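You operate a simulated robot arm through the tools that you are given. There is no shell and no other tool. Be economical: measure what you need, move in short steps, check, and stop when the job is done.

You run a simulated robot arm. Do the job below in one go: nothing can be reset, and whatever is moved stays where it is left.

JOB
Take the round pan and leave it on the round black plate.

Only the result counts: the job must be done as asked and must still hold three seconds after the hand-in. Knocking over, shifting, dropping, spilling or breaking anything else fails it.

ROBOT AND FRAMES
A 7-joint arm with a two-finger parallel gripper, fixed in place. Base frame: the origin is at the foot of the arm, x ahead of it, y to its left, z up; the work surface is at about z = 0. Lengths are in m, angles in degrees, forces in N, time in s.
With the tool pointing down near the work surface it reaches from about 0.22 to 0.58 m from the base axis. Its first joint turns from -66.0 to 66.0 degrees. Payload 2.5 kg.
The TCP is the grasp point between the finger pads, 0.023 m short of the fingertips. In the tool frame z runs along the fingers and y along their closing line. The gripper opens to 0.094 m. The fingers are 0.038 m wide and 0.01 m thick; the gripper's body (0.054 by 0.096 m) begins 0.039 m behind the TCP.
Orientation is that of the tool frame in the base frame, as [roll, pitch, yaw] about the fixed x, y, z axes, in that order (R = Rz(yaw) Ry(pitch) Rx(roll)). With the fingers straight down and closing along the base's y, the tool's x points along the base's -x, its y along +y and its z along -z.

CONTROLS
- The arm moves only by the tool drive_tool. Its argument "targets" is a list of rows, each a list of 3 entries, a list of its own where there are three numbers: the shift along the base's x, y, z in units of 20 mm (1.0 is 20 mm), then the turn, a rotation vector about the base's x, y, z in units of 4 degrees (1.0 is 4 degrees), then the opening in per cent of the stroke, from 0 (shut) to 100 (fully open). In form: [[[dx, dy, dz], [ax, ay, az], jaw], ...]. A call has 1 to 12 rows; each row shifts and turns the commanded pose from where the row before left it. A call with a number of a shift or a turn outside -1 to 1 is refused whole. Each row takes 0.2 s and may step no farther than 0.05 m and 8.6 degrees from the row before; otherwise, or with a gripper value out of range, the whole call is refused. Where a pose cannot be reached the arm comes as near as it can. A force on the tool above 40 N (or 10 N above the force at the start of the call, whichever is more), or a blocked arm, ends the call early, and 0.2 s more pass. Each finger travels about 0.108 m/s and halts on what it meets, pressing with about 44 N; the grip force reading is that of the motor and also rises with nothing between the fingers. The clock runs only during rows and for 0.2 s after the last one: add rows that do not move to give the fingers time. The reply holds the time, the measured pose of the TCP, the force on the tool along the base axes, the opening and the grip force, in the units named above and with some noise, and new pictures: "show" is both (left out), scene, wrist or none.
- Cameras (640 x 400 px; columns grow to the right, rows downward): "scene" is fixed at [0.0831, -0.3901, 0.552]; the picture's right is [0.99, -0.15, 0.00], its down [-0.07, -0.47, -0.88] and it looks along [0.14, 0.87, -0.48] (base axes); focal length 372 px, centre (320, 200). "wrist" rides on the gripper at [0.086, 0.016, -0.074] in the tool frame; the picture's right is [-0.18, 0.98, 0.00], its down [-0.58, -0.11, -0.81] and it looks along [-0.79, -0.15, 0.59] (tool axes); focal length 243 px, centre (320, 200). There is no depth. A picture from a camera that has moved, and an enlarged one, comes with that camera's place and axes in the base frame and with its lens.
- inspect(camera, box): a new picture of the part [left, top, right, bottom] of that camera's present view, enlarged. No time passes.
- hand_in(): hands the job in; it is judged then, once.

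Work in short steps. Places have to be worked out from the pictures, the camera data and where the tool is seen: move nearer, look again, correct. Check each grasp and each placing, and mend what went wrong. You have 90 turns and 170 pictures in all, those below and enlarged ones among them. Open the gripper and draw the arm clear of the work before you hand the job in, unless the task says otherwise; then end with one line.

The tools are called after "Request:" by a JSON object that holds its "name" and its "arguments". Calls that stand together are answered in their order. drive_tool: Moves the arm, as the interface text tells. Its arguments: {"type":"object","properties":{"targets":{"type":"array","items":{"type":"array"}},"show":{"type":"string","enum":["both","scene","wrist","none"]}},"required":["targets"]} The other tools are called the same way: inspect (camera, box) takes an enlarged picture of a part of a camera's view; hand_in () hands the job in.

At the start:

```text
clock: 0.0
ee_pos: [0.224, 0.2822, 0.2447]
tcp_rot: [180.0, 0.1, -180.0]
ft_force: [0.6, 0.0, 0.5]
width: 0.0938
finger_force: 0.0
```

scene: 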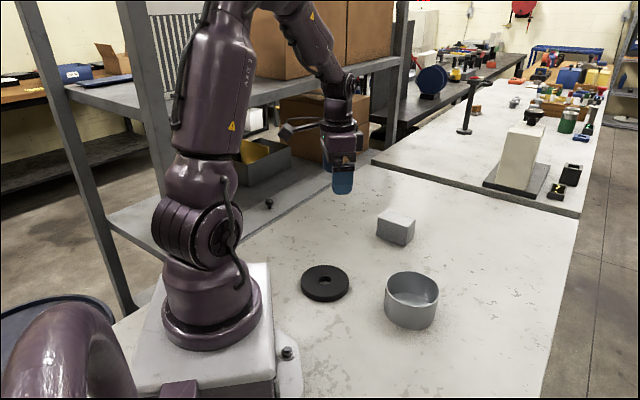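
wrist: 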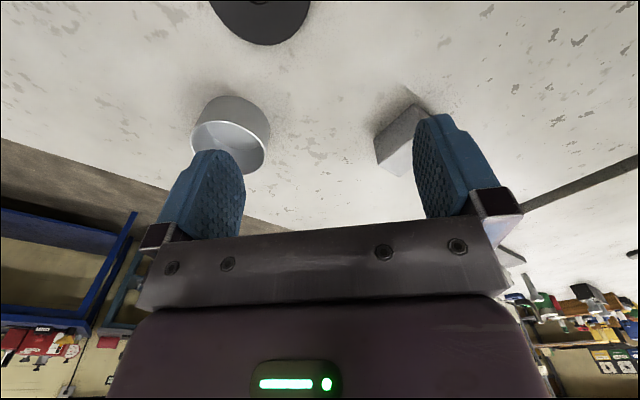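

I'll look closely at the pan and plate first to locate them.

Request:
{"name": "inspect", "arguments": {"camera": "scene", "box": [290, 190, 450, 340]}}

Request:
{"name": "inspect", "arguments": {"camera": "wrist", "box": [160, 0, 460, 190]}}

```text
2.67 times, centred on (370, 265) of scene
camera zoom: at [0.0831, -0.3901, 0.552], right [0.99, -0.15, 0.0], down [-0.07, -0.47, -0.88], along [0.14, 0.87, -0.48], focal length 992 px, centre (187, 27)
```

zoom: 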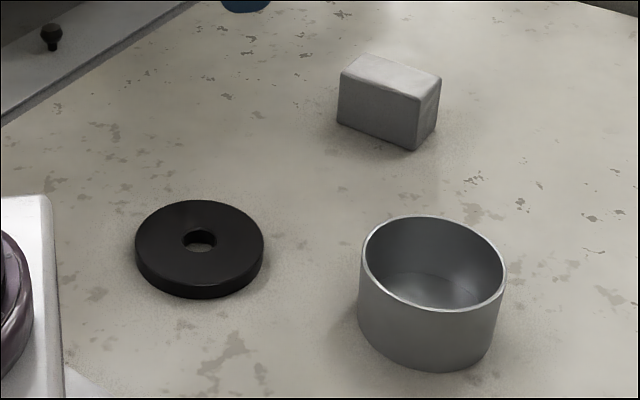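

```text
2.11 times, centred on (310, 95) of wrist
camera zoom: at [0.1367, 0.298, 0.3195], right [0.18, 0.98, 0.0], down [0.58, -0.11, 0.81], along [0.79, -0.15, -0.59], focal length 511 px, centre (341, 421)
```

zoom: 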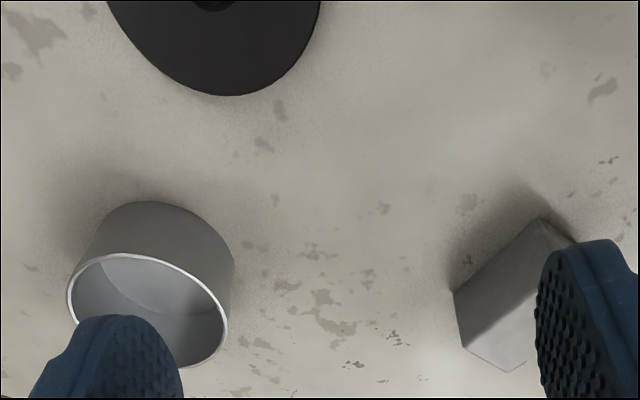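

Estimates: pan centre ≈ (0.345, 0.128), radius ≈ 0.052, height ≈ 0.056; plate centre ≈ (0.194, 0.226), top ≈ 0.015. The pan is too wide to span, so I'll pinch its +y wall; first hover above it.

Request:
{"name": "drive_tool", "arguments": {"targets": [[[0.864, -0.744, -0.677], [0, 0, 0], 100], [[0.864, -0.744, -0.677], [0, 0, 0], 100], [[0.864, -0.744, -0.677], [0, 0, 0], 80], [[0.864, -0.744, -0.677], [0, 0, 0], 60], [[0.864, -0.744, -0.677], [0, 0, 0], 60], [[0.864, -0.744, -0.677], [0, 0, 0], 60], [[0.864, -0.744, -0.677], [0, 0, 0], 60], [[0, 0, 0], [0, 0, 0], 60]]}}

```text
clock: 1.8
ee_pos: [0.3442, 0.1776, 0.1486]
tcp_rot: [180.0, 0.0, -179.9]
ft_force: [-0.1, 0.4, -0.5]
width: 0.0565
finger_force: 0.0
camera wrist: at [0.2564, 0.1951, 0.224], right [0.18, 0.98, 0.0], down [0.58, -0.11, 0.81], along [0.79, -0.15, -0.59], focal length 243 px, centre (320, 200)
```

scene: 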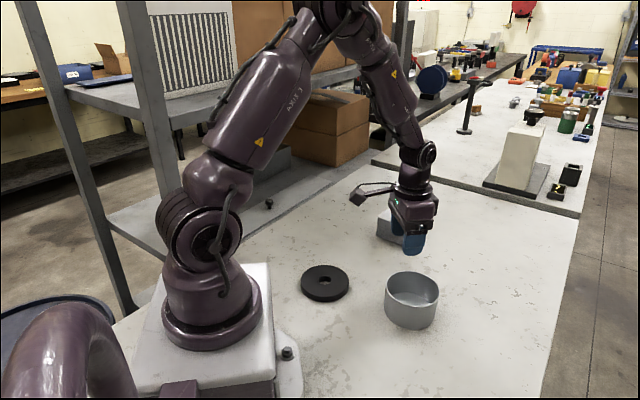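
wrist: 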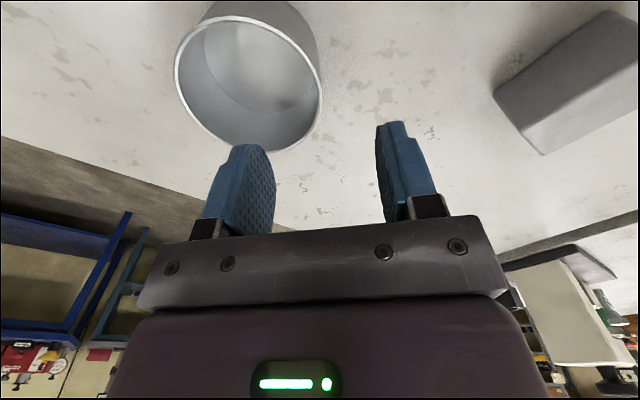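

The wrist view confirms the pan centre ≈ (0.344, 0.128), with its +y wall at y ≈ 0.178, so the fingers straddle it. I descend until the tips are just below rim level and check.

Request:
{"name": "drive_tool", "arguments": {"targets": [[[0, 0, -1], [0, 0, 0], 60], [[0, 0, -1], [0, 0, 0], 60], [[0, 0, -1], [0, 0, 0], 60], [[0, 0, -0.9], [0, 0, 0], 60]]}}

```text
clock: 2.8
ee_pos: [0.3445, 0.1794, 0.0731]
tcp_rot: [180.0, 0.2, 180.0]
ft_force: [-0.4, 0.2, -0.3]
width: 0.0563
finger_force: 0.1
camera wrist: at [0.2579, 0.1946, 0.1476], right [0.18, 0.98, 0.0], down [0.58, -0.11, 0.81], along [0.79, -0.15, -0.59], focal length 243 px, centre (320, 200)
```

scene: 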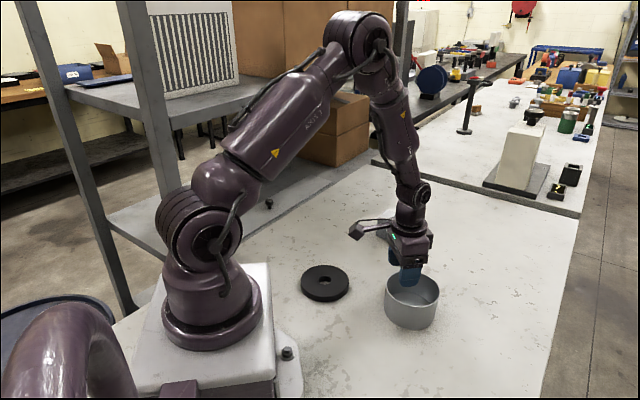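
wrist: 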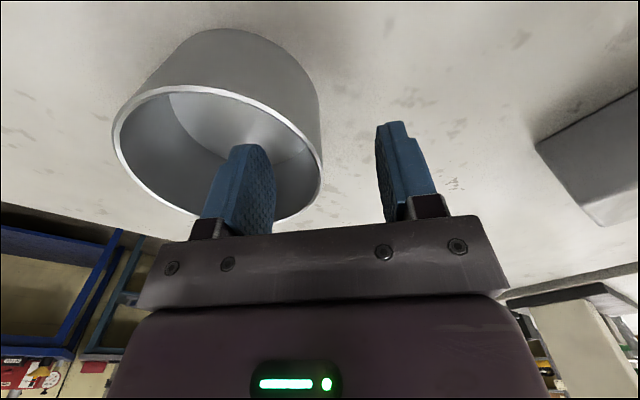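

The wall sits midway between the pads. I continue down to TCP z ≈ 0.047.

Request:
{"name": "drive_tool", "arguments": {"targets": [[[0, 0, -0.65], [0, 0, 0], 60], [[0, 0, -0.6], [0, 0, 0], 60], [[0, 0, 0], [0, 0, 0], 60]]}}

```text
clock: 3.6
ee_pos: [0.3436, 0.1775, 0.0464]
tcp_rot: [-180.0, 0.0, -179.9]
ft_force: [-0.4, -0.1, -0.1]
width: 0.0561
finger_force: 0.0
camera wrist: at [0.2569, 0.1935, 0.122], right [0.18, 0.98, 0.0], down [0.58, -0.11, 0.81], along [0.79, -0.15, -0.59], focal length 243 px, centre (320, 200)
```

scene: 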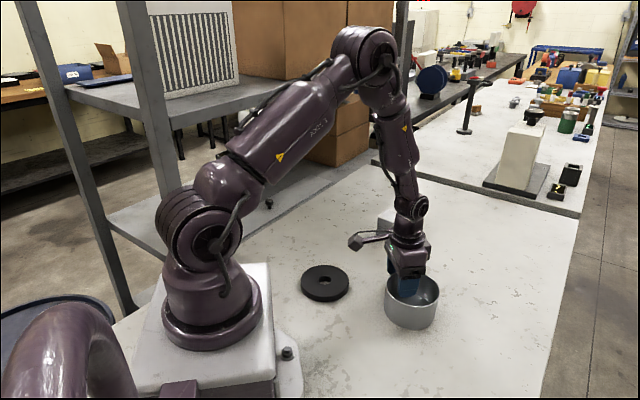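
wrist: 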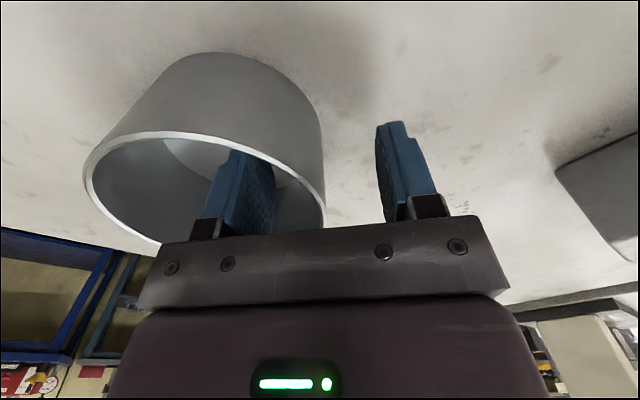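

The wall lies between the pads with no contact. I close the gripper.

Request:
{"name": "drive_tool", "arguments": {"targets": [[[0, 0, 0], [0, 0, 0], 20], [[0, 0, 0], [0, 0, 0], 0], [[0, 0, 0], [0, 0, 0], 0], [[0, 0, 0], [0, 0, 0], 0]], "show": "wrist"}}

```text
clock: 4.6
ee_pos: [0.3443, 0.177, 0.0477]
tcp_rot: [179.9, 0.1, 180.0]
ft_force: [-1.5, -1.3, 16.7]
width: 0.0111
finger_force: 44.0
camera wrist: at [0.2573, 0.1934, 0.1226], right [0.18, 0.98, 0.0], down [0.58, -0.11, 0.81], along [0.79, -0.15, -0.59], focal length 243 px, centre (320, 200)
```

wrist: 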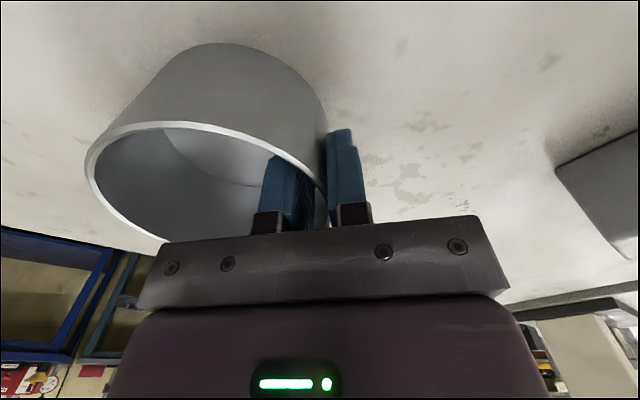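

Grip holds (width 0.011, 44 N). I lift gently and look at how the pan hangs.

Request:
{"name": "drive_tool", "arguments": {"targets": [[[0, 0, 0.3], [0, 0, 0], 0], [[0, 0, 0.6], [0, 0, 0], 0], [[0, 0, 0.8], [0, 0, 0], 0], [[0, 0, 0.8], [0, 0, 0], 0], [[0, 0, 0], [0, 0, 0], 0]]}}

Request:
{"name": "inspect", "arguments": {"camera": "scene", "box": [290, 190, 450, 340]}}

```text
clock: 5.8
ee_pos: [0.3442, 0.1772, 0.0973]
tcp_rot: [-180.0, 0.0, -180.0]
ft_force: [-0.7, -0.1, -2.9]
width: 0.0105
finger_force: 44.7
camera wrist: at [0.2579, 0.1933, 0.1716], right [0.18, 0.98, 0.0], down [0.58, -0.11, 0.81], along [0.79, -0.15, -0.59], focal length 243 px, centre (320, 200)
```

scene: 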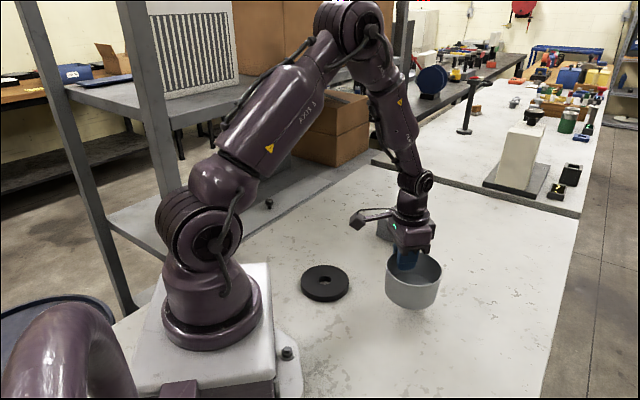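
wrist: 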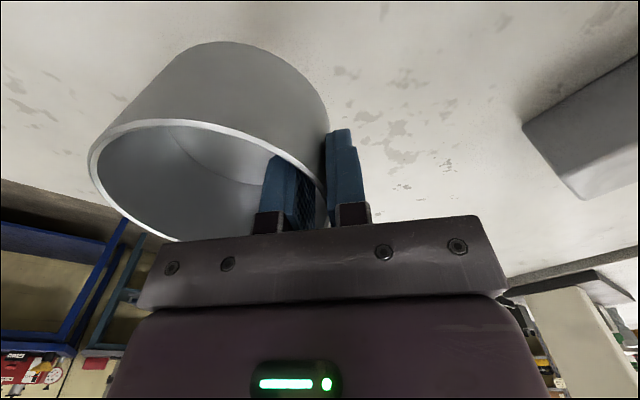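

```text
2.67 times, centred on (370, 265) of scene
camera zoom: at [0.0832, -0.3901, 0.552], right [0.99, -0.15, 0.0], down [-0.07, -0.47, -0.88], along [0.14, 0.87, -0.48], focal length 992 px, centre (187, 27)
```

zoom: 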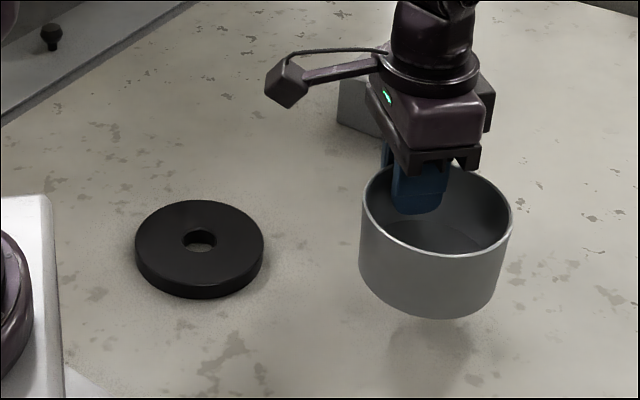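

The pan hangs nearly level, its centre about 0.051 m to −y of the TCP. I carry it over the plate, aiming for TCP (0.194, 0.276).

Request:
{"name": "drive_tool", "arguments": {"targets": [[[0, 0, 0.7], [0, 0, 0], 0], [[-0.5, 0.33, 0], [0, 0, 0], 0], [[-0.833, 0.55, 0], [0, 0, 0], 0], [[-0.833, 0.55, 0], [0, 0, 0], 0], [[-0.833, 0.55, 0], [0, 0, 0], 0], [[-0.833, 0.55, 0], [0, 0, 0], 0], [[-0.833, 0.55, 0], [0, 0, 0], 0], [[-0.833, 0.55, 0], [0, 0, 0], 0], [[-0.833, 0.55, 0], [0, 0, 0], 0], [[-0.833, 0.55, 0], [0, 0, 0], 0], [[-0.35, 0.22, 0], [0, 0, 0], 0], [[0, 0, 0], [0, 0, 0], 0]]}}

Request:
{"name": "inspect", "arguments": {"camera": "scene", "box": [250, 180, 410, 330]}}

```text
clock: 8.4
ee_pos: [0.1945, 0.2782, 0.1112]
tcp_rot: [180.0, -0.1, 180.0]
ft_force: [-0.4, -0.1, -3.3]
width: 0.0104
finger_force: 44.0
camera wrist: at [0.1078, 0.2941, 0.1853], right [0.18, 0.98, 0.0], down [0.58, -0.11, 0.81], along [0.79, -0.15, -0.59], focal length 243 px, centre (320, 200)
```

scene: 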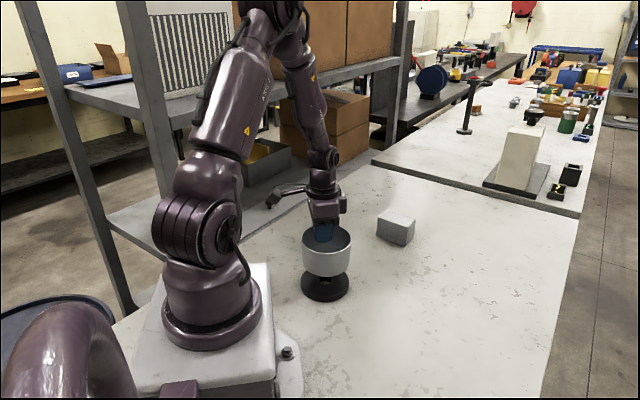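
wrist: 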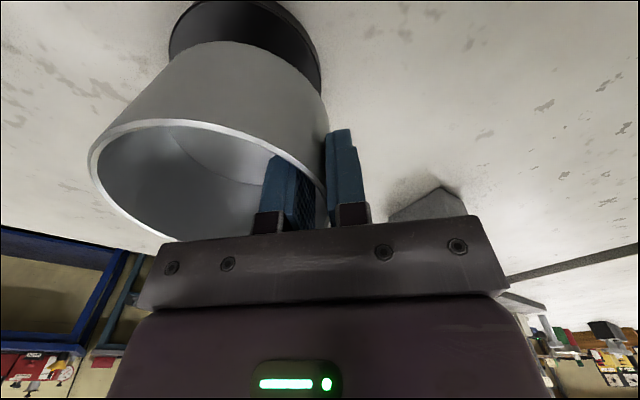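

```text
2.67 times, centred on (330, 255) of scene
camera zoom: at [0.0831, -0.3901, 0.552], right [0.99, -0.15, 0.0], down [-0.07, -0.47, -0.88], along [0.14, 0.87, -0.48], focal length 992 px, centre (293, 53)
```

zoom: 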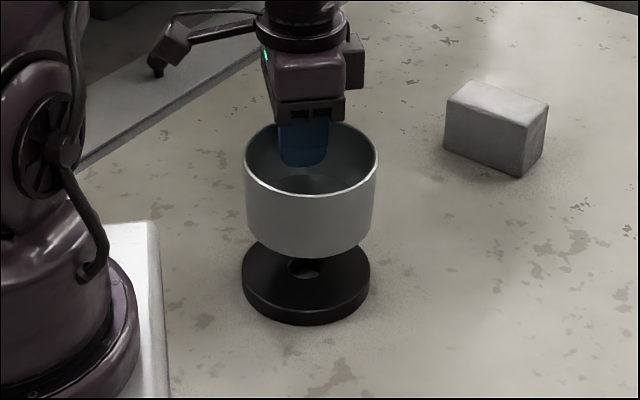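

Pan centre reads ≈ (0.196, 0.225) against plate (0.193, 0.2245), so I shift −3 mm in x and lower to just above the plate.

Request:
{"name": "drive_tool", "arguments": {"targets": [[[-0.15, 0, -0.5], [0, 0, 0], 0], [[0, 0, -0.7], [0, 0, 0], 0], [[0, 0, -0.6], [0, 0, 0], 0], [[0, 0, -0.2], [0, 0, 0], 0], [[0, 0, 0], [0, 0, 0], 0]]}}

Request:
{"name": "inspect", "arguments": {"camera": "scene", "box": [270, 220, 380, 320]}}

```text
clock: 9.6
ee_pos: [0.192, 0.277, 0.0719]
tcp_rot: [180.0, 0.0, 180.0]
ft_force: [0.2, 0.1, -3.2]
width: 0.0105
finger_force: 44.0
camera wrist: at [0.1051, 0.2931, 0.147], right [0.18, 0.98, 0.0], down [0.58, -0.11, 0.81], along [0.79, -0.15, -0.59], focal length 243 px, centre (320, 200)
```

scene: 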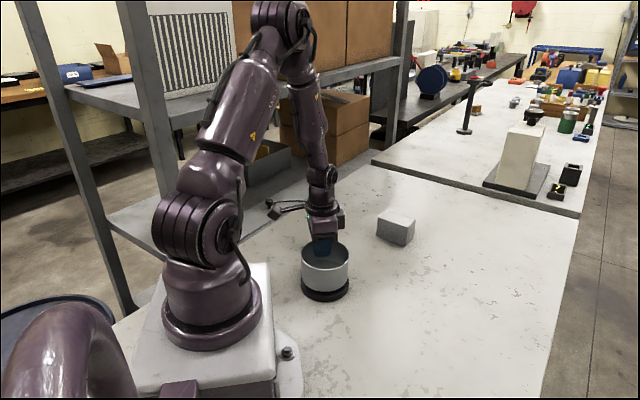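
wrist: 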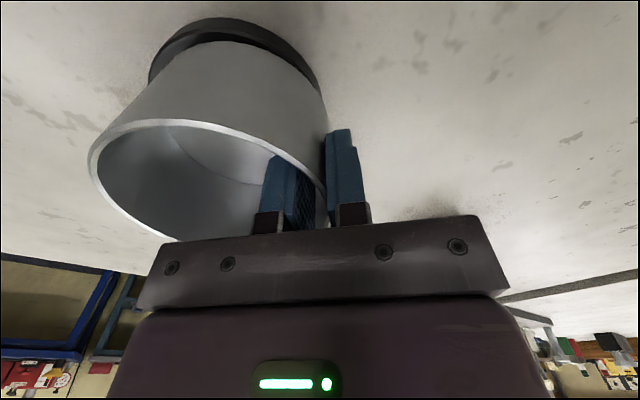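

```text
4.00 times, centred on (325, 270) of scene
camera zoom: at [0.0832, -0.3901, 0.552], right [0.99, -0.15, 0.0], down [-0.07, -0.47, -0.88], along [0.14, 0.87, -0.48], focal length 1489 px, centre (300, -80)
```

zoom: 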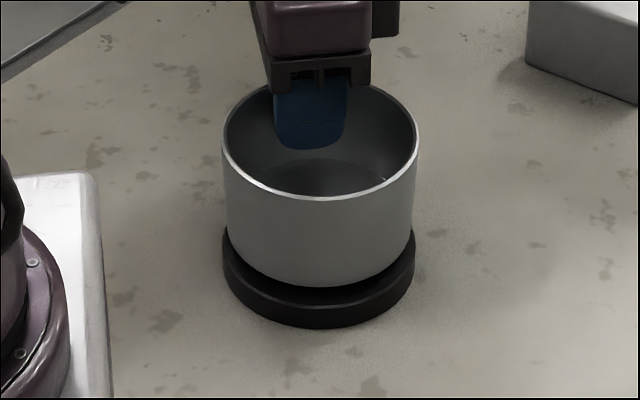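

The pan is centred over the plate within about 1–2 mm and still roughly 1 cm above it. I lower slowly in small steps.

Request:
{"name": "drive_tool", "arguments": {"targets": [[[0, 0, -0.2], [0, 0, 0], 0], [[0, 0, -0.15], [0, 0, 0], 0], [[0, 0, -0.1], [0, 0, 0], 0], [[0, 0, 0], [0, 0, 0], 0]], "show": "none"}}

Request:
{"name": "inspect", "arguments": {"camera": "scene", "box": [270, 220, 380, 320]}}

```text
clock: 10.6
ee_pos: [0.1916, 0.2782, 0.0631]
tcp_rot: [179.8, 0.1, -180.0]
ft_force: [0.7, 4.5, 30.7]
width: 0.0113
finger_force: 43.9
```

```text
4.00 times, centred on (325, 270) of scene
camera zoom: at [0.0831, -0.3902, 0.5519], right [0.99, -0.15, 0.0], down [-0.07, -0.47, -0.88], along [0.14, 0.87, -0.48], focal length 1489 px, centre (300, -80)
```

zoom: 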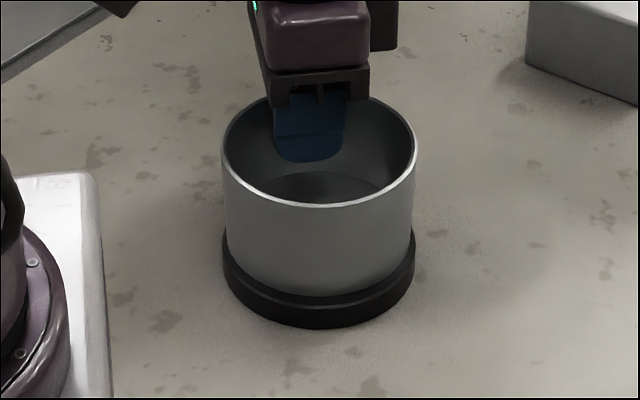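

Contact is made (30 N up), and the pan sits on the plate. I ease up a millimetre to shed the force, then open slowly.

Request:
{"name": "drive_tool", "arguments": {"targets": [[[0, 0, 0.06], [0, 0, 0], 0], [[0, 0, 0], [0, 0, 0], 0]], "show": "none"}}

```text
clock: 11.2
ee_pos: [0.1913, 0.2763, 0.0631]
tcp_rot: [180.0, 0.0, -180.0]
ft_force: [0.3, 7.3, 13.4]
width: 0.0112
finger_force: 44.1
```

Request:
{"name": "drive_tool", "arguments": {"targets": [[[0, 0, 0], [0, 0, 0], 20], [[0, 0, 0], [0, 0, 0], 35], [[0, 0, 0], [0, 0, 0], 50], [[0, 0, 0], [0, 0, 0], 50]]}}

Request:
{"name": "inspect", "arguments": {"camera": "scene", "box": [270, 220, 380, 320]}}

```text
clock: 12.2
ee_pos: [0.1911, 0.2763, 0.064]
tcp_rot: [180.0, 0.0, -180.0]
ft_force: [0.6, -0.1, 0.7]
width: 0.047
finger_force: 0.0
camera wrist: at [0.1043, 0.2929, 0.1383], right [0.18, 0.98, 0.0], down [0.58, -0.11, 0.81], along [0.79, -0.15, -0.59], focal length 243 px, centre (320, 200)
```

scene: 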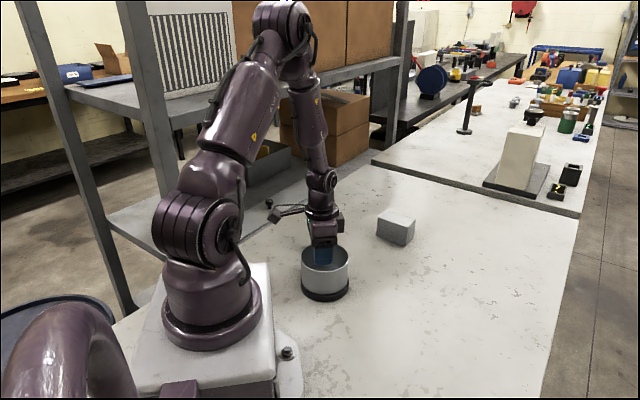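
wrist: 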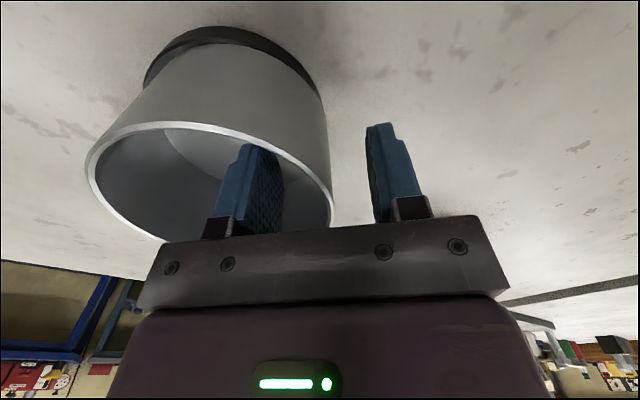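

```text
4.00 times, centred on (325, 270) of scene
camera zoom: at [0.0831, -0.3901, 0.552], right [0.99, -0.15, 0.0], down [-0.07, -0.47, -0.88], along [0.14, 0.87, -0.48], focal length 1489 px, centre (300, -80)
```

zoom: 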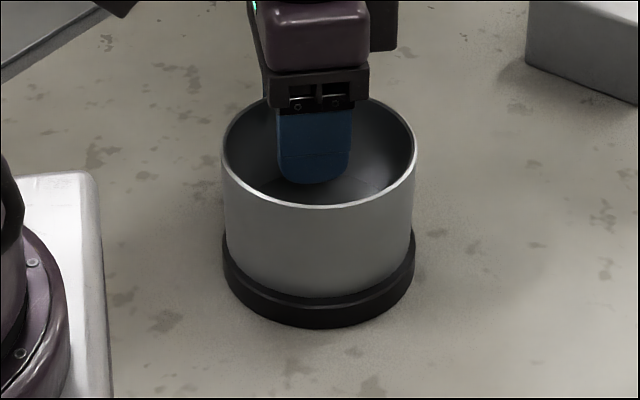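

The pan is released, level and centred on the plate, with both fingers clear of the wall. I draw straight up.

Request:
{"name": "drive_tool", "arguments": {"targets": [[[0, 0, 0.5], [0, 0, 0], 50], [[0, 0, 1], [0, 0, 0], 50], [[0, 0, 1], [0, 0, 0], 50], [[0, 0, 1], [0, 0, 0], 50], [[0, 0, 1], [0, 0, 0], 50], [[0, 0, 1], [0, 0, 0], 60], [[0.5, 0.5, 1], [0, 0, 0], 100], [[0.5, 0.5, 1], [0, 0, 0], 100], [[0, 0, 0], [0, 0, 0], 100]], "show": "both"}}

Request:
{"name": "inspect", "arguments": {"camera": "scene", "box": [270, 220, 380, 320]}}

```text
clock: 14.2
ee_pos: [0.2135, 0.2966, 0.215]
tcp_rot: [180.0, 0.1, 179.9]
ft_force: [-0.1, 0.4, -0.7]
width: 0.0938
finger_force: 0.0
camera wrist: at [0.1256, 0.3126, 0.2891], right [0.18, 0.98, 0.0], down [0.58, -0.11, 0.81], along [0.79, -0.15, -0.59], focal length 243 px, centre (320, 200)
```

scene: 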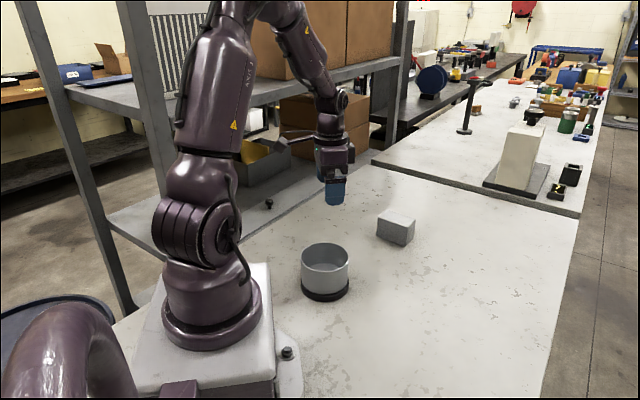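
wrist: 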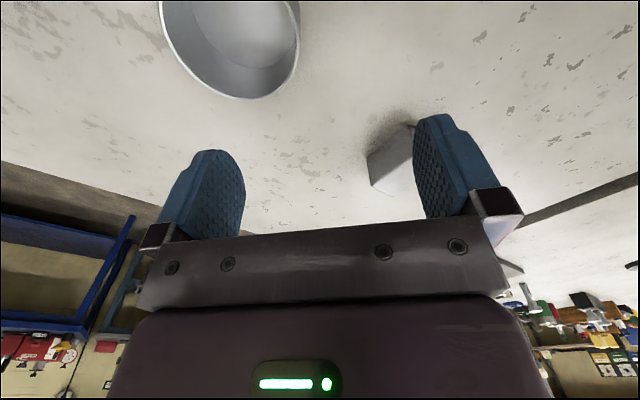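

```text
4.00 times, centred on (325, 270) of scene
camera zoom: at [0.0831, -0.3901, 0.552], right [0.99, -0.15, 0.0], down [-0.07, -0.47, -0.88], along [0.14, 0.87, -0.48], focal length 1489 px, centre (300, -80)
```

zoom: 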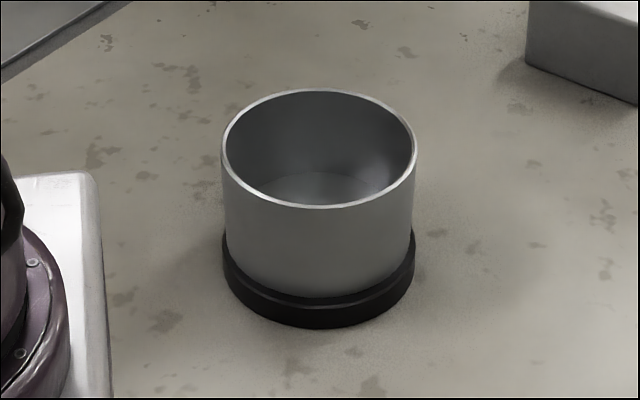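

The pan rests level on the plate, the plate and block have not moved, and the arm is clear with the gripper open. I hand the job in.

Request:
{"name": "hand_in", "arguments": {}}

```text
The job is handed in.
```

The round pan is on the round black plate, level and centred to within a few millimetres. Nothing else was moved, and the arm is clear with the gripper open.
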